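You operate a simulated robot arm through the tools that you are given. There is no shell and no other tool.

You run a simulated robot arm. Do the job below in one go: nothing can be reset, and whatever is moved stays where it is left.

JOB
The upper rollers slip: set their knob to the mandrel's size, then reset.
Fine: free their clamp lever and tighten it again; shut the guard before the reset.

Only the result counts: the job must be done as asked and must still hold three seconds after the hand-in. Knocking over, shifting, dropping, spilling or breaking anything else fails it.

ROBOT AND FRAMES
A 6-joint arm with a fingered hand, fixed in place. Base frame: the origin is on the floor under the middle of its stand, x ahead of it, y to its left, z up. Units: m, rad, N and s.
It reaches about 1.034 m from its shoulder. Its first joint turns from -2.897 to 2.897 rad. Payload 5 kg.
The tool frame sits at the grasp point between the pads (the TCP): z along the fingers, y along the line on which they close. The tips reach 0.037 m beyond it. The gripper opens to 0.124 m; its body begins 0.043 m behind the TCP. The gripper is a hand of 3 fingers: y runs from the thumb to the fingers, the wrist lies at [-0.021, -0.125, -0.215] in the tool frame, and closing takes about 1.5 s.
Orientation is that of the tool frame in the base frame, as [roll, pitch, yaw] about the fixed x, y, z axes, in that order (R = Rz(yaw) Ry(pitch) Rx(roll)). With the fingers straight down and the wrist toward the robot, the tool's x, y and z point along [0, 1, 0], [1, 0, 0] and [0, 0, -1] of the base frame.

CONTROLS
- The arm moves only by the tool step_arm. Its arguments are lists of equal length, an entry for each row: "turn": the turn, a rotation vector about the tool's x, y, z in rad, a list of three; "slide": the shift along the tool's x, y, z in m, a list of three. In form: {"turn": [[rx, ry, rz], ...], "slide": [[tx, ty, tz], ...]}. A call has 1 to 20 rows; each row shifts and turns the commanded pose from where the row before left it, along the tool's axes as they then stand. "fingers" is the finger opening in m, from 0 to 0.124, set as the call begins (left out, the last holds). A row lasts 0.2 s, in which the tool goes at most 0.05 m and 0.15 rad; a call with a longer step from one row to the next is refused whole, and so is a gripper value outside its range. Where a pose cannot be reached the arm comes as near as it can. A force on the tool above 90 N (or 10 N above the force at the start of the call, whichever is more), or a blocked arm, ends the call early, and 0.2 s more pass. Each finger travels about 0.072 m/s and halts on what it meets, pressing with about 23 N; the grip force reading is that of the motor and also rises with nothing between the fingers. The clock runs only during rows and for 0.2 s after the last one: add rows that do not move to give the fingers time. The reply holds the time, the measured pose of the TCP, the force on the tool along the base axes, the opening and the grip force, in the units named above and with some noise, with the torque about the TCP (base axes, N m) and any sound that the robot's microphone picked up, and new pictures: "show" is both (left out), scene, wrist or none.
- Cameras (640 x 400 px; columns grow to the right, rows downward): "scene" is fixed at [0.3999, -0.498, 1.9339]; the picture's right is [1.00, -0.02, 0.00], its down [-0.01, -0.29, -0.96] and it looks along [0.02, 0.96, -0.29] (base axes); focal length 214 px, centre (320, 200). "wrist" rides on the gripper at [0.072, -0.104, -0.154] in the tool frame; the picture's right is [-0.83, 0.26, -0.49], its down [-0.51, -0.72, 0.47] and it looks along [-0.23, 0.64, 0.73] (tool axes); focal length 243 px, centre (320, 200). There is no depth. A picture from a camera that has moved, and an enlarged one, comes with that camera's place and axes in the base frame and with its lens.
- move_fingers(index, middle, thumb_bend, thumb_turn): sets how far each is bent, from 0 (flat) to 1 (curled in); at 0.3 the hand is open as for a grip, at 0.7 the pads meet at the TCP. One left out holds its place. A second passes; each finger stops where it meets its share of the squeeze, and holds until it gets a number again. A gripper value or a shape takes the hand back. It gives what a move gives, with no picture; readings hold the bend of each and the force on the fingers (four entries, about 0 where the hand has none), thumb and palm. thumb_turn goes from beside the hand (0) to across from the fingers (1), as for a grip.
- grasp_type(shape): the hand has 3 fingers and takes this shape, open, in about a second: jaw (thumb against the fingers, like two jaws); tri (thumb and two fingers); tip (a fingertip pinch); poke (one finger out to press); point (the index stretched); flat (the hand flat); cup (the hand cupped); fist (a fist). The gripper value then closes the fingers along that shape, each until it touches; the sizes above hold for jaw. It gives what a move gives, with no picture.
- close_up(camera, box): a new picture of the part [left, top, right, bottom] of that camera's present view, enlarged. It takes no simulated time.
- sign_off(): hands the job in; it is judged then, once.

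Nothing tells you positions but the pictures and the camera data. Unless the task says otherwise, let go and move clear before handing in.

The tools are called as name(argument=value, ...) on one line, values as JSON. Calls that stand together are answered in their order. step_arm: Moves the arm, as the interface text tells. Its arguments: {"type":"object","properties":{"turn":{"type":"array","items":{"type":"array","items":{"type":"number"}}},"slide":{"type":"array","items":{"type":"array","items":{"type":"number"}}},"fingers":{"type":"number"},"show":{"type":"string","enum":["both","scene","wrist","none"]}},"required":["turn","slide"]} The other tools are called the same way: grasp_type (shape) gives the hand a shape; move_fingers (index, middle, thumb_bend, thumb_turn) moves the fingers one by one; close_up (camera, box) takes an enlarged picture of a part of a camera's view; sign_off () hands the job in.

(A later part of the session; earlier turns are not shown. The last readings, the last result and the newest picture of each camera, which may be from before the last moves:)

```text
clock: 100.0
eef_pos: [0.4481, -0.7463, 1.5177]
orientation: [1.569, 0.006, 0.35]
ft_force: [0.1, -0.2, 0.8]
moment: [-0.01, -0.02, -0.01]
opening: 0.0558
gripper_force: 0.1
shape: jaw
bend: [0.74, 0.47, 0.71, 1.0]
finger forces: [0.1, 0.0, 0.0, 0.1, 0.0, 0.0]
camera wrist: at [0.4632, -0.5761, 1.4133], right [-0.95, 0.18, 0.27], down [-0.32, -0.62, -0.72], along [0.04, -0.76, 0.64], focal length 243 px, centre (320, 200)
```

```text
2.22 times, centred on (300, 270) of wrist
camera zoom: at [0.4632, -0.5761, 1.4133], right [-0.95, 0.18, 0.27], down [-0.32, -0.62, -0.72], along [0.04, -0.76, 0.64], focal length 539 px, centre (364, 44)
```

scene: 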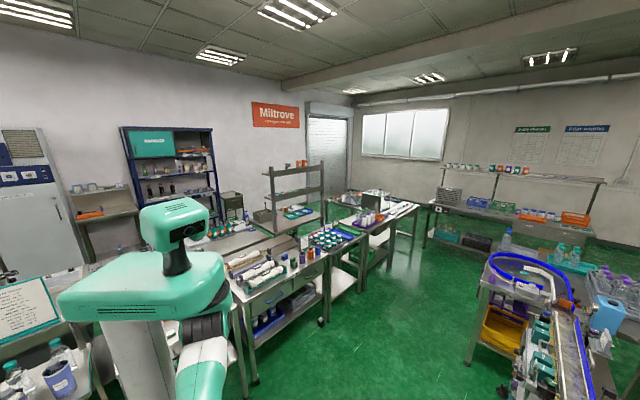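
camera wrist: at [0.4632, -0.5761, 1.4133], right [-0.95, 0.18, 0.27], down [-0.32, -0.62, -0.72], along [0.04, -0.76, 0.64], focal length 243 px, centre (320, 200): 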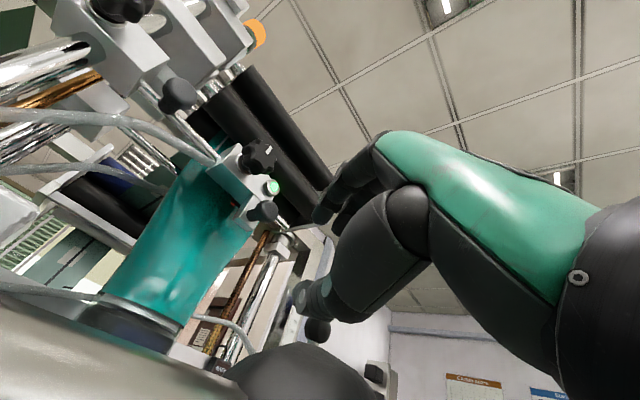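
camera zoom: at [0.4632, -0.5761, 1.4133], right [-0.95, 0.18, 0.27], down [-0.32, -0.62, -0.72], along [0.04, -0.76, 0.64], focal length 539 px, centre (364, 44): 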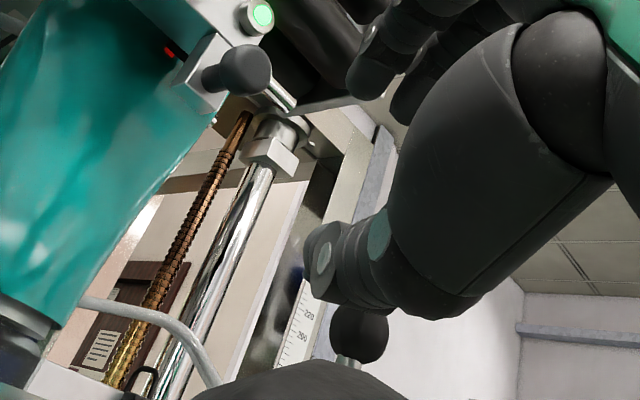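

The camera bracket comes too close to the big lever's ball on this line, so I'll back off and come in with the hand square to the machine instead.

step_arm(turn=[[0, 0, 0], [0, 0, 0], [0, 0.145, 0], [0, 0.145, 0], [0, 0.145, 0], [0, 0, 0], [0, 0, 0]], slide=[[0, 0, -0.035], [0, 0, -0.03], [0, 0, 0], [0, 0, 0], [0, 0, 0], [-0.026, 0, 0], [-0.026, 0, 0]], show="wrist")

close_up(camera="wrist", box=[200, 200, 400, 400])

```text
clock: 101.6
eef_pos: [0.3917, -0.7193, 1.5193]
orientation: [1.572, 0.007, 0.784]
ft_force: [0.1, 0.2, -0.5]
moment: [-0.03, 0.0, -0.02]
opening: 0.0561
gripper_force: 0.0
shape: jaw
bend: [0.74, 0.47, 0.71, 1.0]
finger forces: [0.0, 0.0, 0.0, 0.0, 0.1, 0.0]
camera wrist: at [0.3338, -0.5599, 1.4149], right [-0.93, -0.24, 0.27], down [-0.03, -0.69, -0.72], along [0.36, -0.68, 0.64], focal length 243 px, centre (320, 200)
```

wrist: 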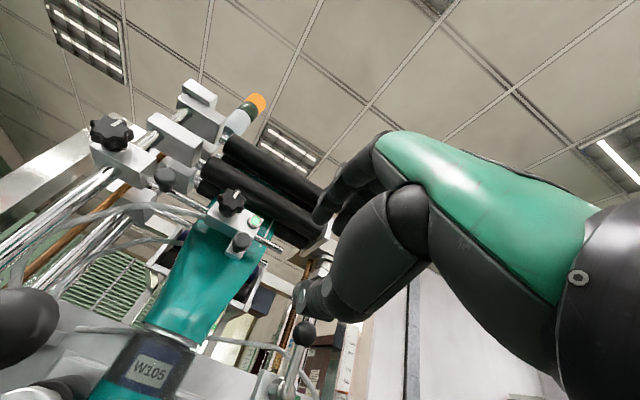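

```text
2.00 times, centred on (300, 300) of wrist
camera zoom: at [0.3338, -0.5599, 1.4149], right [-0.93, -0.24, 0.27], down [-0.03, -0.69, -0.72], along [0.36, -0.68, 0.64], focal length 485 px, centre (360, 0)
```

zoom: 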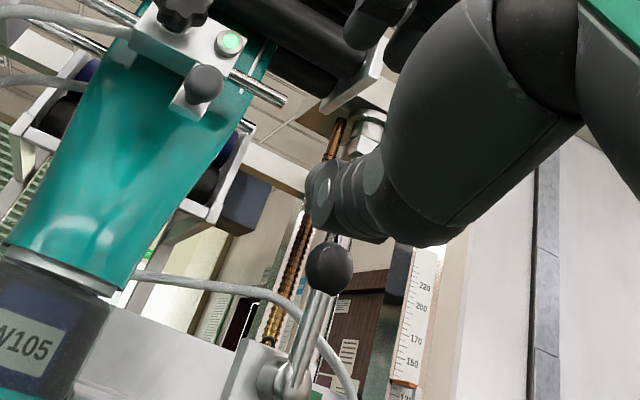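

The thumb will pass about 4 cm left of the ball. I'll go forward and look.

step_arm(turn=[[0, 0, 0], [0, 0, 0], [0, 0, 0]], slide=[[0, 0, 0.04], [0, 0, 0.038], [0, 0, 0]], show="wrist")

close_up(camera="wrist", box=[220, 180, 420, 360])

```text
clock: 102.4
eef_pos: [0.4492, -0.7736, 1.521]
orientation: [1.571, 0.005, 0.787]
ft_force: [-0.5, -0.3, 0.4]
moment: [-0.02, 0.0, 0.04]
opening: 0.0558
gripper_force: 0.1
shape: jaw
bend: [0.74, 0.47, 0.71, 1.0]
finger forces: [0.1, 0.0, 0.0, 0.0, 0.0, 0.0]
camera wrist: at [0.391, -0.6133, 1.4154], right [-0.93, -0.24, 0.27], down [-0.03, -0.69, -0.72], along [0.36, -0.68, 0.64], focal length 243 px, centre (320, 200)
```

wrist: 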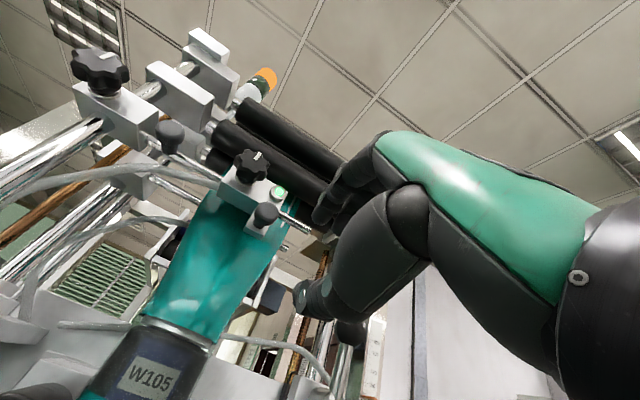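

```text
2.22 times, centred on (320, 270) of wrist
camera zoom: at [0.391, -0.6133, 1.4154], right [-0.93, -0.24, 0.27], down [-0.03, -0.69, -0.72], along [0.36, -0.68, 0.64], focal length 539 px, centre (320, 44)
```

zoom: 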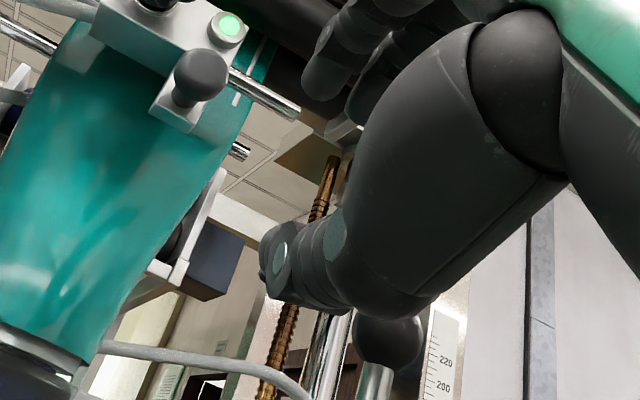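

The thumb is on the left of the ball. I'll push right in steps to swing the lever over.

step_arm(turn=[[0, 0, 0], [0, 0, 0], [0, 0, 0], [0, 0, 0]], slide=[[-0.015, -0.006, 0], [-0.02, 0, 0], [-0.02, 0, 0], [0, 0, 0]], show="wrist")

close_up(camera="wrist", box=[220, 180, 420, 360])

```text
clock: 103.4
eef_pos: [0.4085, -0.8125, 1.5126]
orientation: [1.571, 0.004, 0.786]
ft_force: [-0.1, 1.0, 0.1]
moment: [0.02, 0.0, 0.04]
opening: 0.0558
gripper_force: 0.1
shape: jaw
bend: [0.74, 0.47, 0.71, 1.0]
finger forces: [0.1, 0.0, 0.0, 0.1, 0.9, 0.1]
camera wrist: at [0.3506, -0.6531, 1.4082], right [-0.93, -0.24, 0.27], down [-0.03, -0.69, -0.72], along [0.36, -0.68, 0.64], focal length 243 px, centre (320, 200)
```

wrist: 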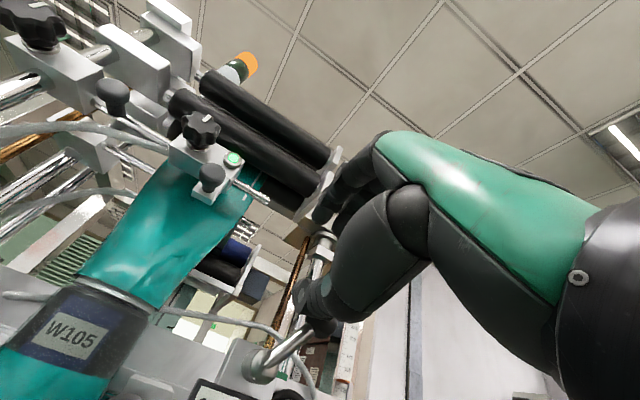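

```text
2.22 times, centred on (320, 270) of wrist
camera zoom: at [0.3506, -0.6531, 1.4082], right [-0.93, -0.24, 0.27], down [-0.03, -0.69, -0.72], along [0.36, -0.68, 0.64], focal length 539 px, centre (320, 44)
```

zoom: 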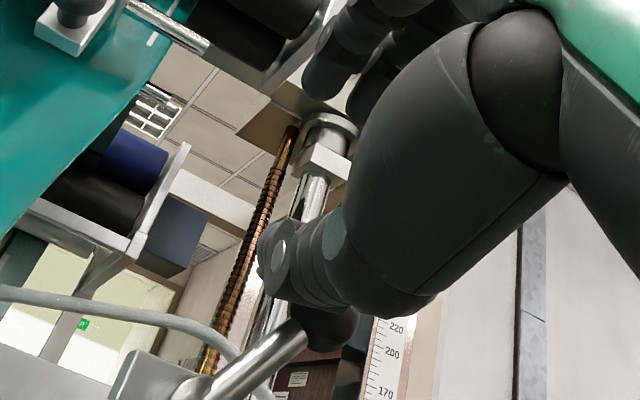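

The lever follows (only ~1 N). I'll keep pushing right and start pressing down while yawing the hand a little to keep the wrist clear of the guard.

step_arm(turn=[[0, -0.1425, 0], [0, -0.1425, 0], [0, 0, 0], [0, 0, 0]], slide=[[-0.006, -0.004, 0], [-0.006, -0.006, 0], [-0.006, -0.012, 0], [0, 0, 0]], show="wrist")

close_up(camera="wrist", box=[220, 180, 420, 360])

```text
clock: 104.4
eef_pos: [0.3926, -0.8243, 1.4901]
orientation: [1.57, 0.004, 0.499]
ft_force: [-0.8, 0.7, 0.0]
moment: [-0.02, 0.02, -0.01]
opening: 0.0553
gripper_force: 0.0
shape: jaw
bend: [0.74, 0.47, 0.72, 1.0]
finger forces: [0.0, 0.1, 0.1, 0.0, 0.7, 0.1]
camera wrist: at [0.3819, -0.6539, 1.3862], right [-0.96, 0.04, 0.27], down [-0.22, -0.66, -0.72], along [0.15, -0.75, 0.64], focal length 243 px, centre (320, 200)
```

wrist: 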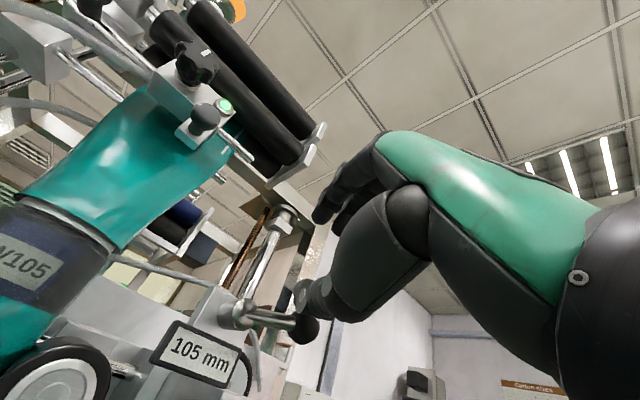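

```text
2.22 times, centred on (320, 270) of wrist
camera zoom: at [0.3819, -0.6539, 1.3862], right [-0.96, 0.04, 0.27], down [-0.22, -0.66, -0.72], along [0.15, -0.75, 0.64], focal length 539 px, centre (320, 44)
```

zoom: 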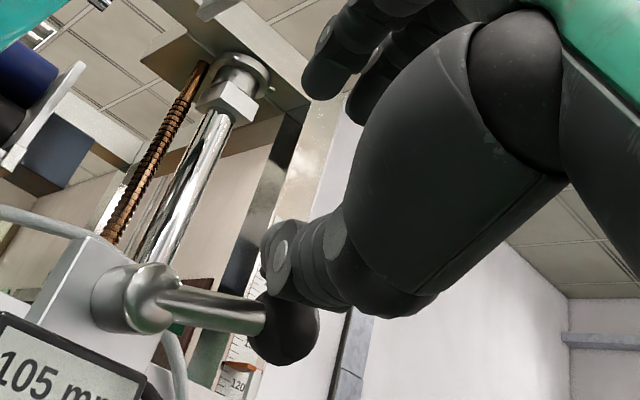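

Almost horizontal. I'll press down on the ball from above until it stops firmly.

step_arm(turn=[[0, 0, 0], [0, 0, 0], [0, 0, 0]], slide=[[-0.002, -0.006, 0], [-0.002, -0.006, 0], [0, 0, 0]], show="wrist")

close_up(camera="wrist", box=[220, 180, 420, 360])

```text
clock: 105.2
eef_pos: [0.388, -0.8251, 1.4797]
orientation: [1.569, 0.005, 0.501]
ft_force: [-0.8, 1.7, 2.6]
moment: [-0.01, -0.01, 0.0]
opening: 0.0548
gripper_force: 0.0
shape: jaw
bend: [0.74, 0.47, 0.72, 1.0]
finger forces: [0.1, 0.0, 0.0, 0.0, 1.8, 0.0]
camera wrist: at [0.3783, -0.6559, 1.3744], right [-0.96, 0.03, 0.27], down [-0.22, -0.66, -0.72], along [0.15, -0.75, 0.64], focal length 243 px, centre (320, 200)
```

wrist: 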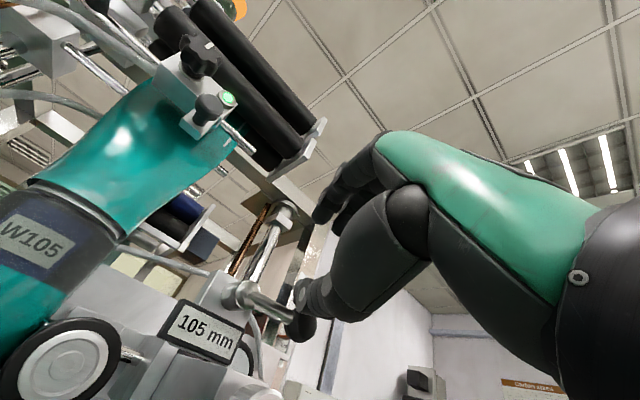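

```text
2.22 times, centred on (320, 270) of wrist
camera zoom: at [0.3783, -0.6559, 1.3744], right [-0.96, 0.03, 0.27], down [-0.22, -0.66, -0.72], along [0.15, -0.75, 0.64], focal length 539 px, centre (320, 44)
```

zoom: 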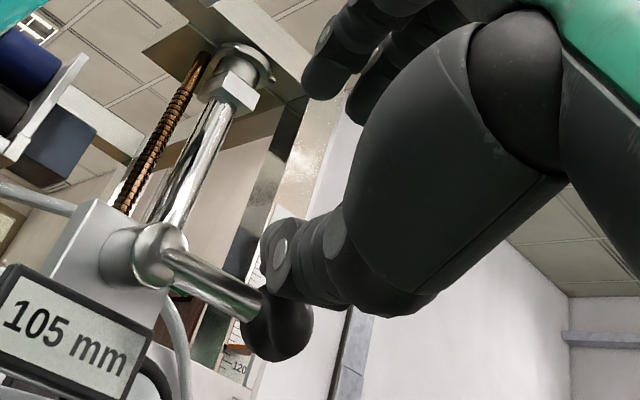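

Still light contact. Pressing further down until it meets the stop.

step_arm(turn=[[0, 0, 0], [0, 0, 0], [0, 0, 0]], slide=[[-0.001, -0.006, 0], [0, -0.006, 0], [0, 0, 0]], show="wrist")

close_up(camera="wrist", box=[220, 180, 420, 360])

```text
clock: 106.0
eef_pos: [0.3874, -0.8258, 1.4673]
orientation: [1.567, 0.006, 0.501]
ft_force: [-0.5, 3.7, 8.3]
moment: [-0.12, -0.12, 0.02]
opening: 0.0516
gripper_force: 0.1
shape: jaw
bend: [0.74, 0.47, 0.75, 1.0]
finger forces: [0.1, 0.0, 0.1, 0.0, 9.5, 0.0]
camera wrist: at [0.377, -0.6558, 1.3636], right [-0.96, 0.03, 0.26], down [-0.22, -0.66, -0.72], along [0.15, -0.75, 0.64], focal length 243 px, centre (320, 200)
```

wrist: 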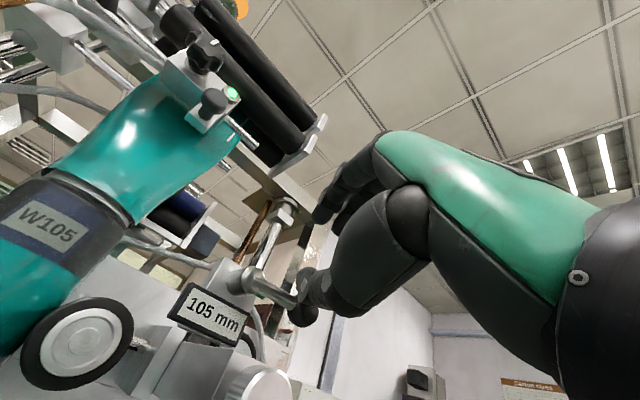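

```text
2.22 times, centred on (320, 270) of wrist
camera zoom: at [0.377, -0.6558, 1.3636], right [-0.96, 0.03, 0.26], down [-0.22, -0.66, -0.72], along [0.15, -0.75, 0.64], focal length 539 px, centre (320, 44)
```

zoom: 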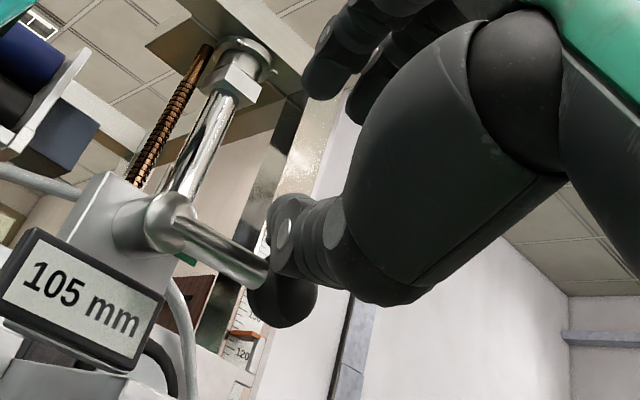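

The ball is back at its original place (0.399, -0.864, 1.418). I'll press a little harder to be sure it's fully tight.

step_arm(turn=[[0, 0, 0], [0, 0, 0], [0, 0, 0]], slide=[[0, -0.006, 0], [0, -0.006, 0], [0, 0, 0]], show="wrist")

close_up(camera="wrist", box=[220, 180, 420, 360])

```text
clock: 106.8
eef_pos: [0.387, -0.8242, 1.4565]
orientation: [1.567, 0.005, 0.504]
ft_force: [-0.7, 10.0, 15.8]
moment: [-0.14, -0.09, 0.07]
opening: 0.0492
gripper_force: 0.0
shape: jaw
bend: [0.74, 0.47, 0.79, 1.0]
finger forces: [0.0, 0.0, 0.1, 0.1, 18.0, 0.0]
camera wrist: at [0.3767, -0.6554, 1.3521], right [-0.96, 0.03, 0.26], down [-0.22, -0.66, -0.72], along [0.15, -0.75, 0.65], focal length 243 px, centre (320, 200)
```

wrist: 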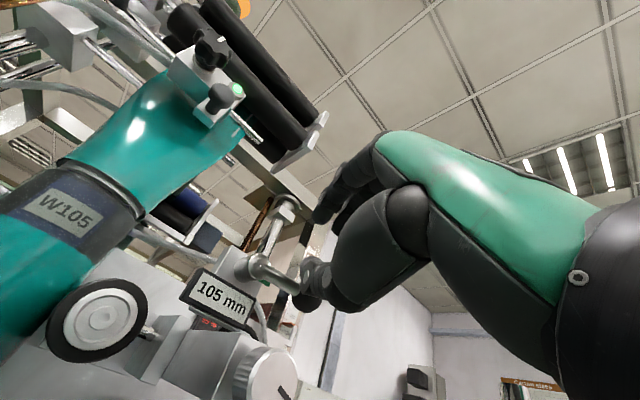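

```text
2.22 times, centred on (320, 270) of wrist
camera zoom: at [0.3767, -0.6554, 1.3521], right [-0.96, 0.03, 0.26], down [-0.22, -0.66, -0.72], along [0.15, -0.75, 0.65], focal length 539 px, centre (320, 44)
```

zoom: 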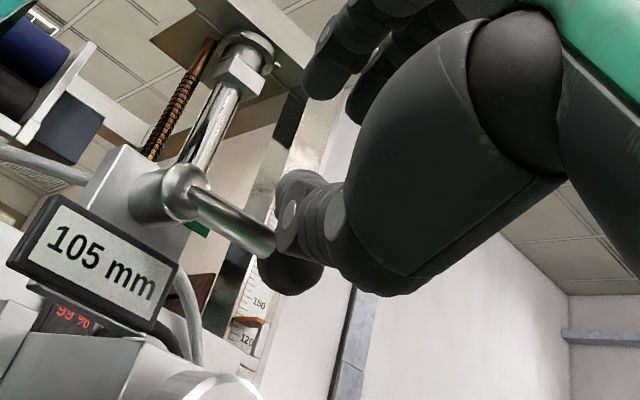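

The clamp is tight at its stop (18 N, green mark visible) and the readout stays 105 mm. I'll lift off, back away upward and go round to the outside of the guard to close it.

step_arm(turn=[[0, 0, 0], [0, 0, 0], [0, 0, 0], [0, 0, 0], [0, 0, 0], [0, 0.1425, 0], [0, 0.1425, 0], [0, 0, 0], [0, 0, 0], [0, 0, 0], [0, 0, 0], [0, 0, 0]], slide=[[0, 0.015, 0], [0, 0.02, 0], [0, 0.03, -0.038], [0, 0.03, -0.038], [0, 0.03, -0.038], [0, 0.01, 0], [0, 0.01, 0], [0.039, 0, -0.0073], [0.039, 0, -0.0073], [0.039, 0, -0.0073], [0.039, 0, -0.0073], [0, 0, 0]], fingers=0.056)

```text
clock: 109.4
eef_pos: [0.4233, -0.5941, 1.5976]
orientation: [1.571, 0.005, 0.787]
ft_force: [-0.4, -0.2, 0.5]
moment: [-0.01, 0.01, 0.04]
opening: 0.0561
gripper_force: 0.1
shape: jaw
bend: [0.74, 0.47, 0.71, 1.0]
finger forces: [0.0, 0.1, 0.0, 0.1, 0.0, 0.0]
camera wrist: at [0.3652, -0.4347, 1.4939], right [-0.93, -0.24, 0.27], down [-0.03, -0.69, -0.72], along [0.36, -0.68, 0.64], focal length 243 px, centre (320, 200)
```

scene: 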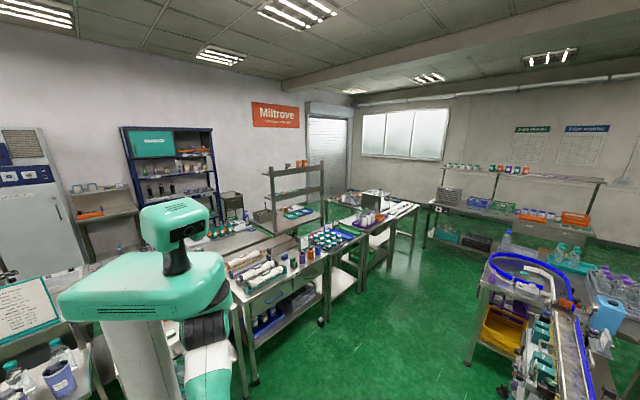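
wrist: 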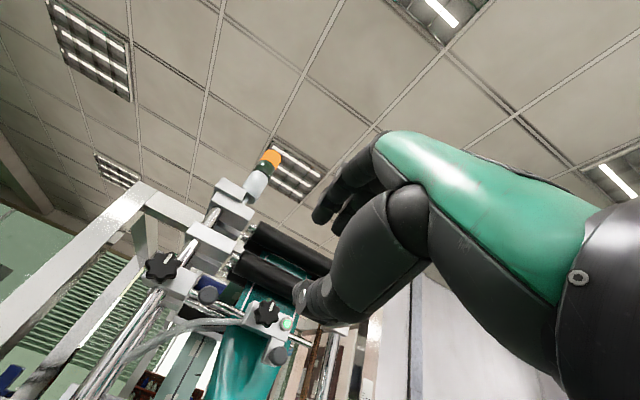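

Now the reverse swing to the outside of the guard, closing the fingers into a pushing tip on the way.

step_arm(turn=[[0, 0.129, 0], [0, 0.129, 0], [0, 0.129, 0], [0, 0.129, 0], [0, 0.129, 0], [0, 0.129, 0], [0, 0.129, 0], [0, 0.129, 0], [0, 0.129, 0], [0, 0.129, 0], [0, 0, 0]], slide=[[-0.021, 0, -0.0308], [-0.0169, 0, -0.0332], [-0.0124, 0, -0.0351], [-0.0078, 0, -0.0364], [-0.0032, 0, -0.0371], [0.0016, 0, -0.0372], [0.0064, 0, -0.0367], [0.0111, 0, -0.0355], [0.0156, 0, -0.0338], [0.0198, 0, -0.0316], [0, 0, 0]], fingers=0.0)

close_up(camera="wrist", box=[200, 180, 440, 400])

```text
clock: 111.8
eef_pos: [0.0569, -0.525, 1.5996]
orientation: [1.577, 0.002, 2.077]
ft_force: [0.6, 0.6, 0.0]
moment: [-0.01, -0.04, 0.01]
opening: 0.0
gripper_force: 23.4
shape: jaw
bend: [0.7, 0.7, 0.57, 1.0]
finger forces: [0.0, 0.0, 0.0, 0.0, 0.0, 0.0]
camera wrist: at [-0.113, -0.5354, 1.4964], right [-0.03, -0.96, 0.27], down [0.66, -0.22, -0.72], along [0.75, 0.15, 0.64], focal length 243 px, centre (320, 200)
```

scene: 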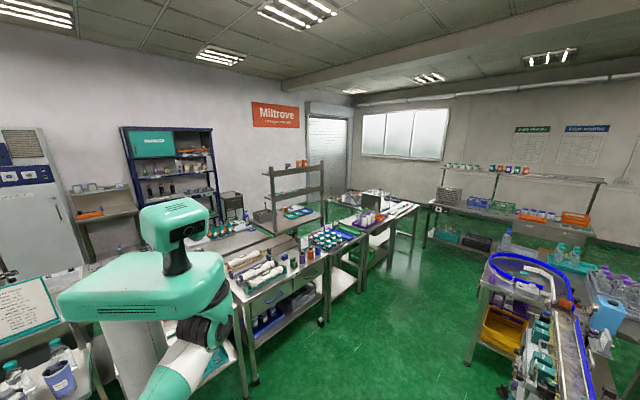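
wrist: 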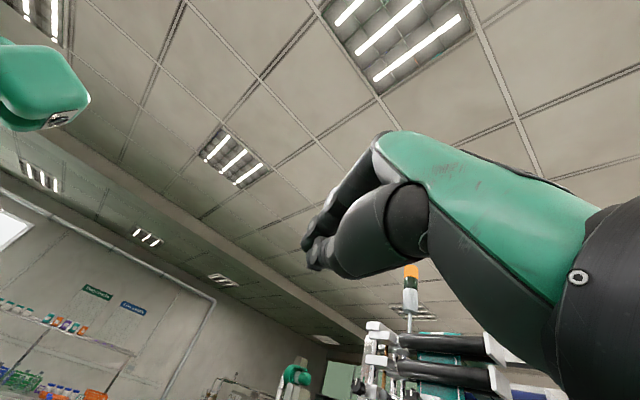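

```text
1.82 times, centred on (320, 290) of wrist
camera zoom: at [-0.113, -0.5354, 1.4964], right [-0.03, -0.96, 0.27], down [0.66, -0.22, -0.72], along [0.75, 0.15, 0.64], focal length 441 px, centre (320, 36)
```

zoom: 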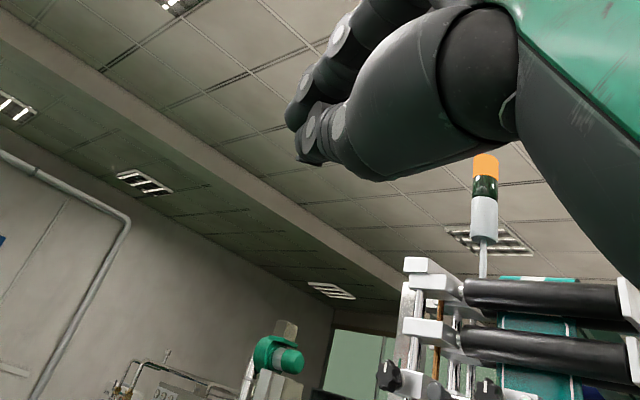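

Hand is outside the guard, above it. I'll shift toward the hinge side, back a bit, then lower to the pane's mid height.

step_arm(turn=[[0, 0, 0], [0, 0, 0], [0, 0, 0], [0, 0, 0], [0, 0, 0], [0, 0, 0], [0, 0, 0], [0, 0, 0], [0, 0, 0]], slide=[[-0.03, 0, -0.015], [-0.03, 0, -0.015], [0, -0.045, 0], [0, -0.045, 0], [0, -0.045, 0], [0, -0.045, 0], [0, -0.045, 0], [0, -0.045, 0], [0, 0, 0]], show="wrist")

close_up(camera="wrist", box=[200, 180, 440, 400])

```text
clock: 113.8
eef_pos: [0.0708, -0.5732, 1.3536]
orientation: [1.567, 0.005, 2.065]
ft_force: [11.2, -15.8, 79.6]
moment: [1.49, -2.13, -1.09]
opening: 0.0
gripper_force: 23.2
shape: jaw
bend: [0.63, 0.6, 0.68, 1.0]
finger forces: [41.5, 37.0, 0.0, 0.0, 0.0, 0.0]
out of reach, approached as far as the arm can: row 7, 8
camera wrist: at [-0.0975, -0.5817, 1.2485], right [-0.04, -0.96, 0.26], down [0.66, -0.22, -0.72], along [0.75, 0.14, 0.64], focal length 243 px, centre (320, 200)
```

wrist: 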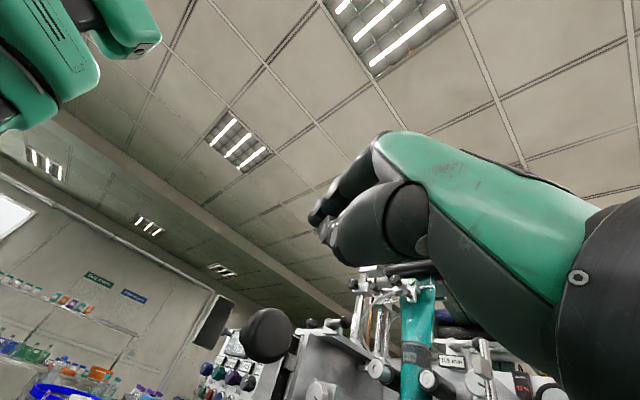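

```text
1.82 times, centred on (320, 290) of wrist
camera zoom: at [-0.0975, -0.5817, 1.2485], right [-0.04, -0.96, 0.26], down [0.66, -0.22, -0.72], along [0.75, 0.14, 0.64], focal length 441 px, centre (320, 36)
```

zoom: 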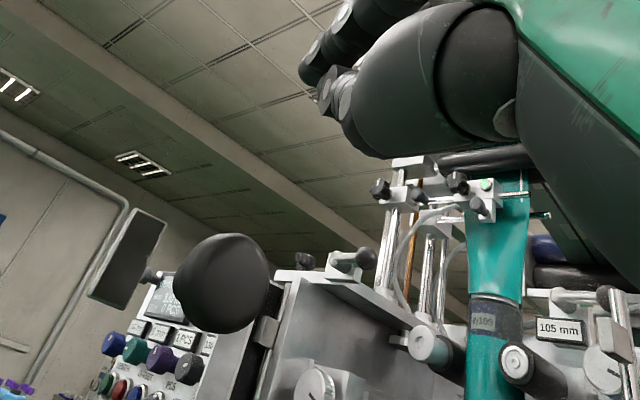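

The fingertips came down on the pane's top edge (it is open about 79°, a bit more than I thought). I'll lift off at once and back up before lowering again.

step_arm(turn=[[0, 0, 0], [0, 0, 0], [0, 0, 0], [0, 0, 0]], slide=[[0, 0.03, 0], [0, 0.03, 0], [0, 0.01, -0.03], [0, 0, -0.03]], show="wrist")

close_up(camera="wrist", box=[200, 180, 440, 400])

```text
clock: 114.8
eef_pos: [0.0278, -0.5914, 1.4211]
orientation: [1.574, -0.001, 2.075]
ft_force: [0.6, 0.8, -0.5]
moment: [0.01, 0.01, 0.0]
opening: 0.0
gripper_force: 23.1
shape: jaw
bend: [0.7, 0.7, 0.64, 1.0]
finger forces: [0.0, 0.0, 0.1, 0.0, 0.1, 0.0]
out of reach, approached as far as the arm can: row 4
camera wrist: at [-0.1423, -0.6015, 1.3175], right [-0.03, -0.96, 0.26], down [0.65, -0.22, -0.72], along [0.76, 0.15, 0.64], focal length 243 px, centre (320, 200)
```

wrist: 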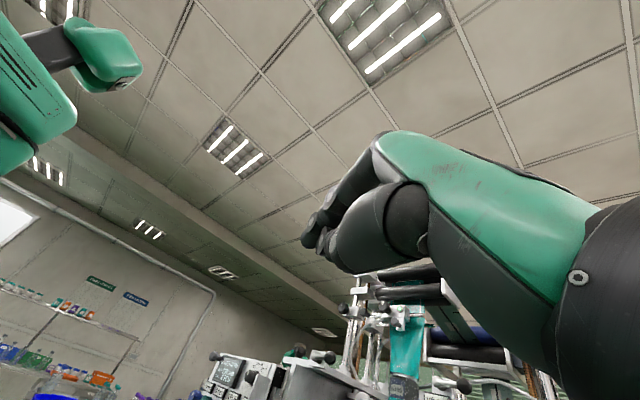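

```text
1.82 times, centred on (320, 290) of wrist
camera zoom: at [-0.1423, -0.6015, 1.3175], right [-0.03, -0.96, 0.26], down [0.65, -0.22, -0.72], along [0.76, 0.15, 0.64], focal length 441 px, centre (320, 36)
```

zoom: 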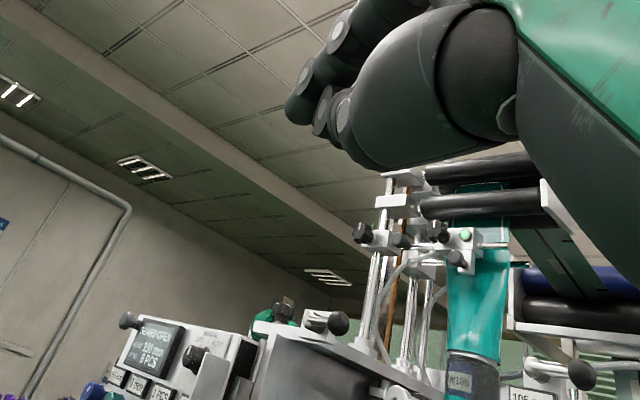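

Clear now, about 4 cm outside the pane. I'll shift a bit toward the hinge and lower to the pane's mid height.

step_arm(turn=[[0, 0, 0], [0, 0, 0], [0, 0, 0], [0, 0, 0], [0, 0, 0], [0, 0, 0]], slide=[[-0.03, 0, 0], [0, -0.04, 0], [0, -0.04, 0], [0, -0.04, 0], [0, -0.04, 0], [0, 0, 0]], show="wrist")

close_up(camera="wrist", box=[200, 180, 440, 400])

```text
clock: 116.2
eef_pos: [0.078, -0.5475, 1.3078]
orientation: [1.575, -0.001, 2.074]
ft_force: [-0.6, -0.8, 0.1]
moment: [0.02, 0.0, 0.0]
opening: 0.0
gripper_force: 22.5
shape: jaw
bend: [0.7, 0.7, 0.64, 1.0]
finger forces: [0.1, 0.0, 0.1, 0.0, 0.0, 0.1]
out of reach, approached as far as the arm can: row 1, 2, 3, 4, 5
camera wrist: at [-0.0895, -0.5566, 1.2043], right [-0.03, -0.96, 0.26], down [0.65, -0.22, -0.72], along [0.76, 0.15, 0.64], focal length 243 px, centre (320, 200)
```

wrist: 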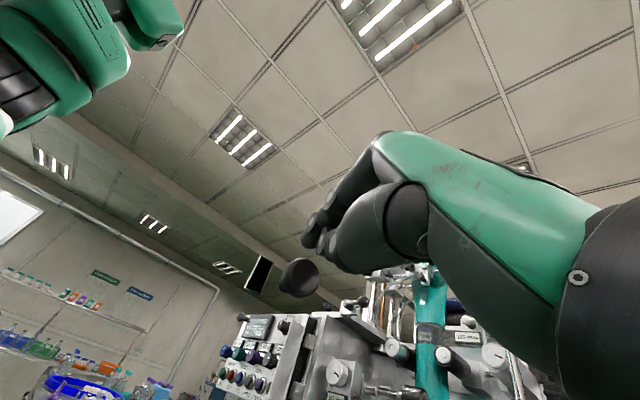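

```text
1.82 times, centred on (320, 290) of wrist
camera zoom: at [-0.0895, -0.5566, 1.2043], right [-0.03, -0.96, 0.26], down [0.65, -0.22, -0.72], along [0.76, 0.15, 0.64], focal length 441 px, centre (320, 36)
```

zoom: 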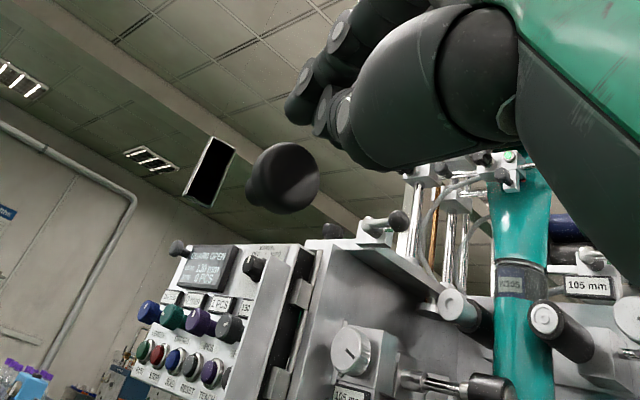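

The fingertips now rest on the pane's outer face and the display still says GUARD OPEN. I'll push it closed along its arc.

step_arm(turn=[[0, -0.12, 0], [0, -0.12, 0], [0, -0.12, 0], [0, -0.12, 0]], slide=[[0.0024, 0, 0.04], [0.0024, 0, 0.0386], [0.0024, 0, 0.0386], [0.0024, 0, 0.0386]], show="wrist")

close_up(camera="wrist", box=[200, 180, 440, 400])

```text
clock: 117.2
eef_pos: [0.2266, -0.4904, 1.3069]
orientation: [1.575, 0.004, 1.592]
ft_force: [-0.4, -0.3, 0.1]
moment: [0.02, 0.03, 0.02]
opening: 0.0
gripper_force: 23.0
shape: jaw
bend: [0.7, 0.7, 0.64, 1.0]
finger forces: [0.0, 0.0, 0.0, 0.0, 0.1, 0.0]
camera wrist: at [0.0712, -0.4213, 1.2028], right [-0.47, -0.84, 0.27], down [0.48, -0.5, -0.72], along [0.74, -0.21, 0.64], focal length 243 px, centre (320, 200)
```

wrist: 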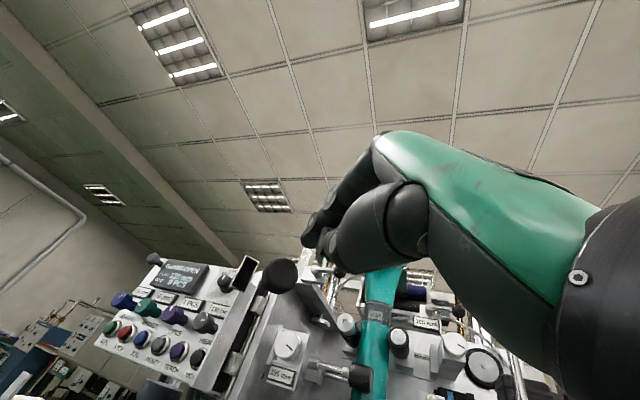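

```text
1.82 times, centred on (320, 290) of wrist
camera zoom: at [0.0712, -0.4213, 1.2028], right [-0.47, -0.84, 0.27], down [0.48, -0.5, -0.72], along [0.74, -0.21, 0.64], focal length 441 px, centre (320, 36)
```

zoom: 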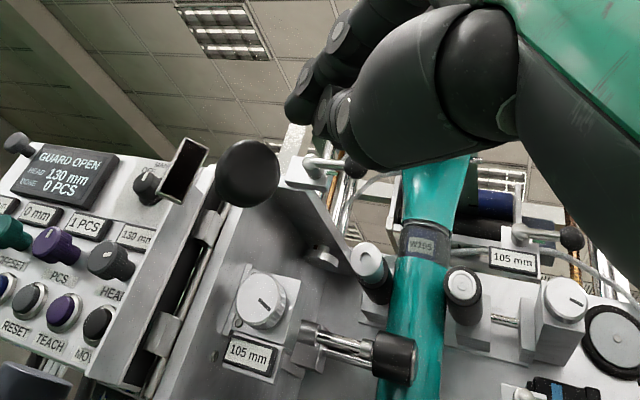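

The guard is swinging closed with the hand. Continuing along the arc.

step_arm(turn=[[0, -0.12, 0], [0, -0.12, 0], [0, -0.12, 0], [0, -0.12, 0], [0, 0, 0]], slide=[[0.0024, 0, 0.0386], [0.0024, 0, 0.0386], [0.0024, 0, 0.0386], [0.0024, 0, 0.0386], [0, 0, 0]], show="wrist")

close_up(camera="wrist", box=[200, 180, 440, 400])

```text
clock: 118.4
eef_pos: [0.3786, -0.5039, 1.3052]
orientation: [1.573, 0.006, 1.113]
ft_force: [0.0, -0.9, -0.3]
moment: [-0.04, 0.0, 0.0]
opening: 0.0
gripper_force: 23.0
shape: jaw
bend: [0.7, 0.7, 0.64, 1.0]
finger forces: [0.0, 0.0, 0.0, 0.0, 0.0, 0.1]
camera wrist: at [0.2723, -0.3702, 1.2002], right [-0.81, -0.53, 0.27], down [0.2, -0.67, -0.72], along [0.56, -0.53, 0.64], focal length 243 px, centre (320, 200)
```

wrist: 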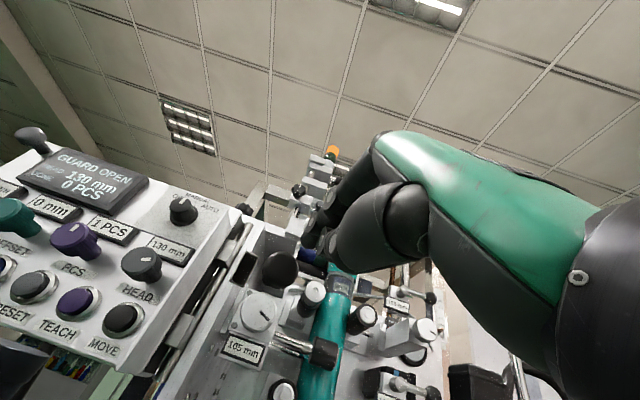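

```text
1.82 times, centred on (320, 290) of wrist
camera zoom: at [0.2723, -0.3702, 1.2002], right [-0.81, -0.53, 0.27], down [0.2, -0.67, -0.72], along [0.56, -0.53, 0.64], focal length 441 px, centre (320, 36)
```

zoom: 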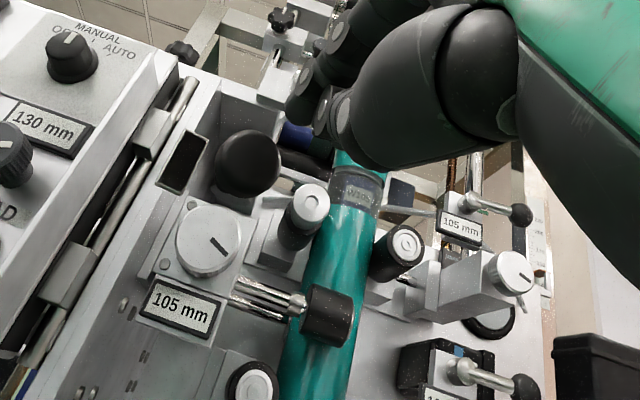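

Nearly closed. A bit more, slower now.

step_arm(turn=[[0, -0.1, 0], [0, -0.1, 0], [0, -0.08, 0], [0, 0, 0]], slide=[[0.002, 0, 0.0325], [0.002, 0, 0.0325], [0.0016, 0, 0.026], [0, 0, 0]], show="wrist")

close_up(camera="wrist", box=[200, 180, 440, 400])

```text
clock: 119.4
eef_pos: [0.4576, -0.5462, 1.3043]
orientation: [1.572, 0.005, 0.833]
ft_force: [0.5, -0.8, 0.0]
moment: [-0.02, 0.01, 0.0]
opening: 0.0
gripper_force: 22.9
shape: jaw
bend: [0.7, 0.7, 0.63, 1.0]
finger forces: [0.0, 0.1, 0.0, 0.0, 0.0, 0.1]
camera wrist: at [0.3928, -0.3897, 1.2008], right [-0.92, -0.28, 0.27], down [0.01, -0.69, -0.72], along [0.39, -0.66, 0.64], focal length 243 px, centre (320, 200)
```

wrist: 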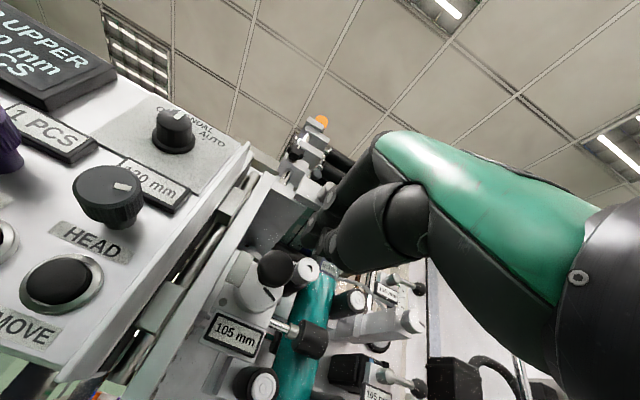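

```text
1.82 times, centred on (320, 290) of wrist
camera zoom: at [0.3928, -0.3897, 1.2008], right [-0.92, -0.28, 0.27], down [0.01, -0.69, -0.72], along [0.39, -0.66, 0.64], focal length 441 px, centre (320, 36)
```

zoom: 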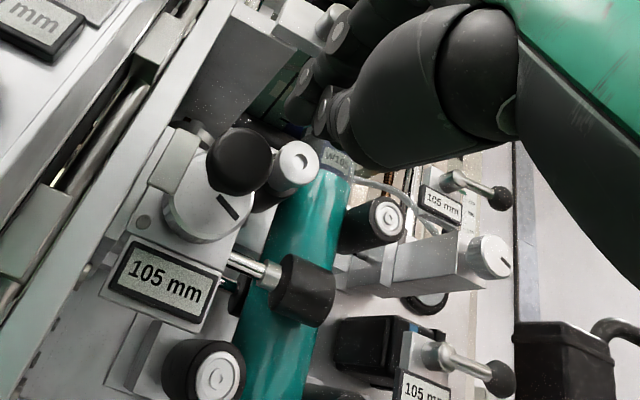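

The display has left "GUARD OPEN" and shows "…UPPER" again. I'll press the pane lightly to be sure it's fully shut.

step_arm(turn=[[0, -0.045, 0], [0, 0, 0], [0, 0, 0], [0, 0, 0]], slide=[[0, 0, 0.008], [0, 0, 0.006], [0, 0, 0.005], [0, 0, 0]], show="wrist")

close_up(camera="wrist", box=[0, 0, 240, 150])

```text
clock: 120.4
eef_pos: [0.4702, -0.5562, 1.3094]
orientation: [1.563, 0.007, 0.79]
ft_force: [-37.1, 32.4, 6.7]
moment: [-0.46, -0.5, -0.38]
opening: 0.0001
gripper_force: 23.0
shape: jaw
bend: [0.7, 0.7, 0.63, 1.0]
finger forces: [0.1, 57.5, 0.0, 0.0, 0.1, 0.1]
camera wrist: at [0.4118, -0.3979, 1.2041], right [-0.93, -0.24, 0.26], down [-0.02, -0.7, -0.72], along [0.36, -0.67, 0.65], focal length 243 px, centre (320, 200)
```

wrist: 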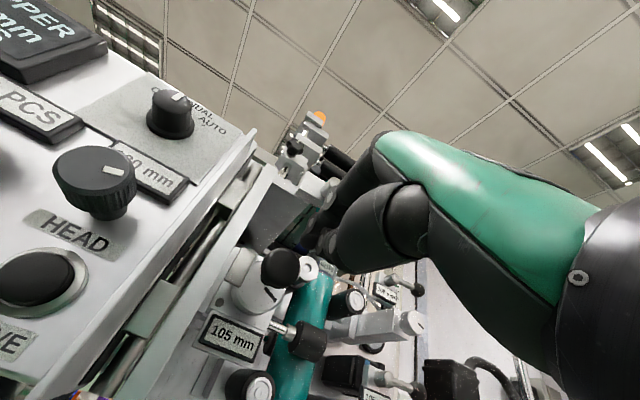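

```text
2.67 times, centred on (120, 75) of wrist
camera zoom: at [0.4118, -0.3979, 1.2041], right [-0.93, -0.24, 0.26], down [-0.02, -0.7, -0.72], along [0.36, -0.67, 0.65], focal length 647 px, centre (853, 533)
```

zoom: 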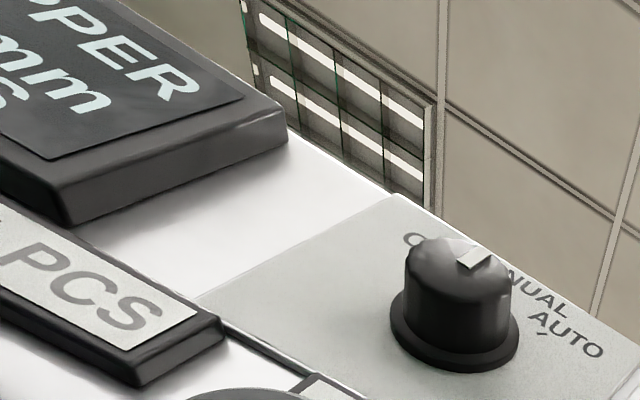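

The guard is firmly shut (49 N against its stop), display back to "…UPPER". I'll back off and shape the hand with only the index out for the RESET button.

step_arm(turn=[[0, 0, 0], [0, 0, 0], [0, 0, 0], [0, 0, 0]], slide=[[0, 0, -0.04], [0, 0, -0.04], [0, 0, -0.045], [0, 0, 0]], show="wrist")

move_fingers(index=0.7, middle=1.0, thumb_bend=1.0, thumb_turn=1.0)

close_up(camera="wrist", box=[0, 0, 640, 400])

close_up(camera="wrist", box=[240, 140, 440, 320])

```text
clock: 121.4
eef_pos: [0.3844, -0.471, 1.308]
orientation: [1.571, 0.005, 0.79]
ft_force: [-0.2, 0.0, 0.2]
moment: [0.03, 0.0, 0.0]
opening: 0.0001
gripper_force: 23.4
shape: jaw
bend: [0.7, 0.7, 0.63, 1.0]
finger forces: [0.0, 0.0, 0.1, 0.0, 0.0, 0.0]
camera wrist: at [0.3258, -0.3118, 1.2028], right [-0.93, -0.24, 0.27], down [-0.02, -0.69, -0.72], along [0.36, -0.68, 0.64], focal length 243 px, centre (320, 200)
```

wrist: 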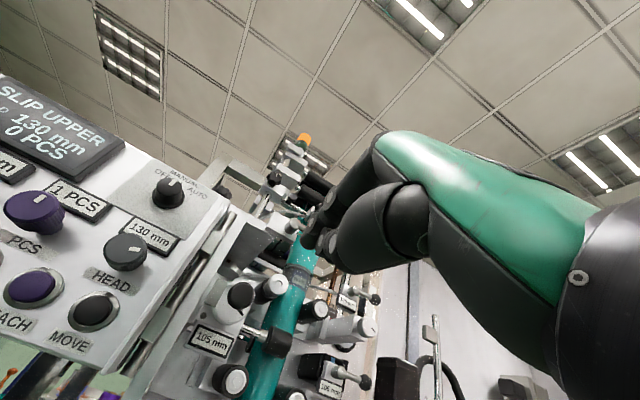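

```text
clock: 122.4
eef_pos: [0.3841, -0.4706, 1.3064]
orientation: [1.571, 0.005, 0.789]
ft_force: [-0.2, -0.2, -0.3]
moment: [0.01, -0.02, -0.01]
opening: 0.0121
gripper_force: 0.1
shape: fingers
bend: [0.54, 1.0, 0.91, 1.0]
finger forces: [0.0, 0.1, 0.0, 0.0, 0.0, 0.0]
```

```text
1.00 times, centred on (320, 200) of wrist (not enlarged: the box is as wide or as high as the picture)
camera zoom: at [0.3261, -0.3122, 1.2027], right [-0.93, -0.24, 0.27], down [-0.02, -0.69, -0.72], along [0.36, -0.68, 0.64], focal length 243 px, centre (320, 200)
```

zoom: 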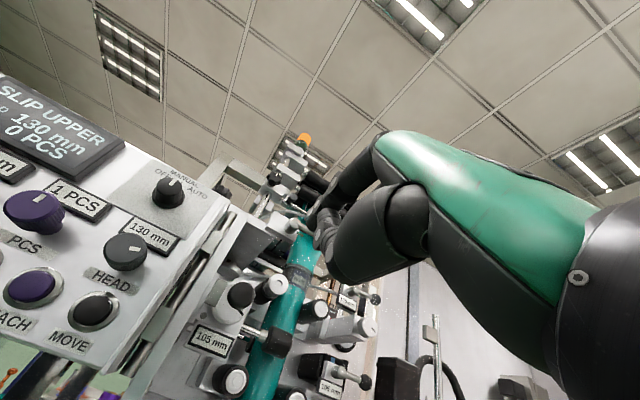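

```text
2.22 times, centred on (340, 230) of wrist
camera zoom: at [0.3261, -0.3122, 1.2027], right [-0.93, -0.24, 0.27], down [-0.02, -0.69, -0.72], along [0.36, -0.68, 0.64], focal length 539 px, centre (276, 133)
```

zoom: 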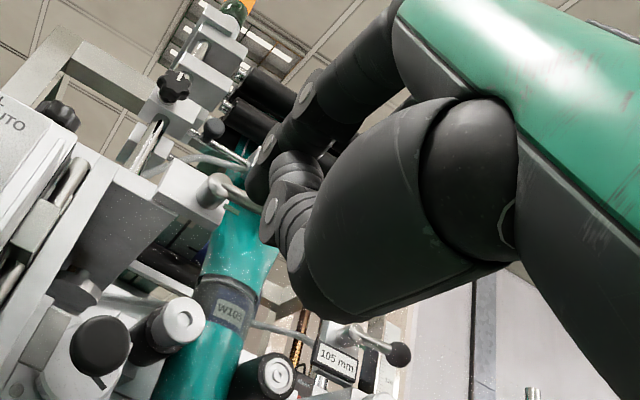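

The display holds "SLIP UPPER" awaiting the reset. The thumb blocks the index at that setting, so I'll turn the thumb to the side, curled, and check.

move_fingers(thumb_turn=0.0, thumb_bend=1.0)

move_fingers(index=0.7, middle=1.0)

close_up(camera="wrist", box=[0, 0, 640, 400])

close_up(camera="wrist", box=[220, 100, 440, 300])

```text
clock: 123.4
eef_pos: [0.3859, -0.4727, 1.3072]
orientation: [1.571, 0.004, 0.791]
ft_force: [0.0, 0.0, -0.1]
moment: [0.0, -0.01, -0.03]
opening: 0.0783
gripper_force: 0.1
shape: fingers
bend: [0.7, 1.0, 1.0, 0.0]
finger forces: [0.0, 0.0, 0.0, 0.1, 0.0, 0.1]
```

```text
clock: 124.4
eef_pos: [0.3846, -0.4718, 1.307]
orientation: [1.571, 0.005, 0.79]
ft_force: [-0.3, -0.5, 0.2]
moment: [-0.04, 0.0, -0.03]
opening: 0.0788
gripper_force: 0.1
shape: fingers
bend: [0.7, 1.0, 1.0, 0.0]
finger forces: [0.0, 0.0, 0.0, 0.1, 0.0, 0.0]
```

```text
1.00 times, centred on (320, 200) of wrist (not enlarged: the box is as wide or as high as the picture)
camera zoom: at [0.3261, -0.3122, 1.2027], right [-0.93, -0.24, 0.27], down [-0.02, -0.69, -0.72], along [0.36, -0.68, 0.64], focal length 243 px, centre (320, 200)
```

zoom: 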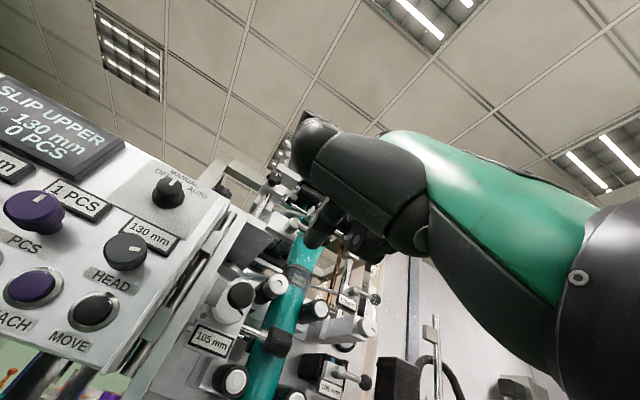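

```text
2.00 times, centred on (330, 200) of wrist
camera zoom: at [0.3261, -0.3122, 1.2027], right [-0.93, -0.24, 0.27], down [-0.02, -0.69, -0.72], along [0.36, -0.68, 0.64], focal length 485 px, centre (300, 200)
```

zoom: 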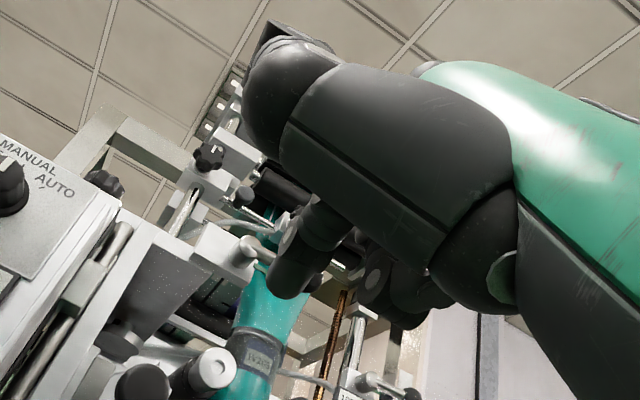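

Now the index points straight out alone with the thumb aside. I'll move in front of the RESET button, staying about 7 cm off the panel.

step_arm(turn=[[0, 0, 0], [0, 0, 0], [0, 0, 0], [0, 0, 0], [0, 0, 0], [0, 0, 0], [0, 0, 0]], slide=[[0.038, -0.0147, 0], [0.038, -0.0147, 0], [0.038, -0.0147, 0], [0.038, -0.0147, 0], [0.038, -0.0147, 0], [0.038, -0.0147, 0], [0, 0, 0]], show="wrist")

close_up(camera="wrist", box=[160, 160, 400, 330])

```text
clock: 126.0
eef_pos: [0.5221, -0.3488, 1.227]
orientation: [1.689, 0.117, 0.83]
ft_force: [-0.8, 0.3, -0.6]
moment: [-0.03, 0.02, 0.0]
opening: 0.0785
gripper_force: 0.1
shape: fingers
bend: [0.7, 1.0, 1.0, 0.0]
finger forces: [0.0, 0.0, 0.0, 0.1, 0.1, 0.1]
out of reach, approached as far as the arm can: row 4, 5, 6
camera wrist: at [0.4433, -0.1906, 1.1353], right [-0.87, -0.27, 0.41], down [-0.12, -0.7, -0.71], along [0.48, -0.67, 0.57], focal length 243 px, centre (320, 200)
```

wrist: 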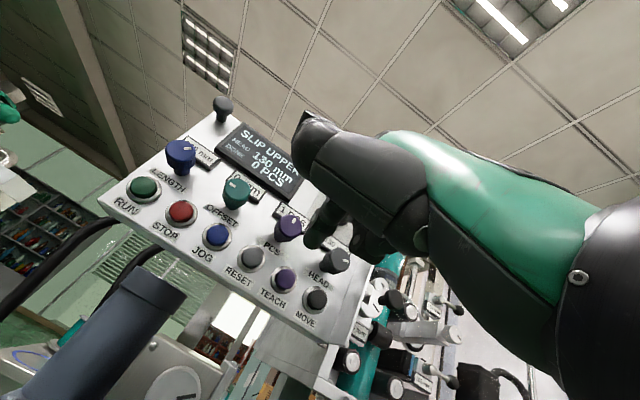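

```text
2.35 times, centred on (280, 245) of wrist
camera zoom: at [0.4433, -0.1906, 1.1353], right [-0.87, -0.27, 0.41], down [-0.12, -0.7, -0.71], along [0.48, -0.67, 0.57], focal length 571 px, centre (414, 94)
```

zoom: 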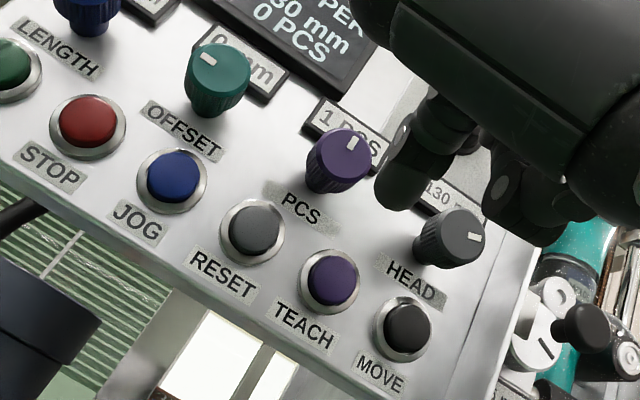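

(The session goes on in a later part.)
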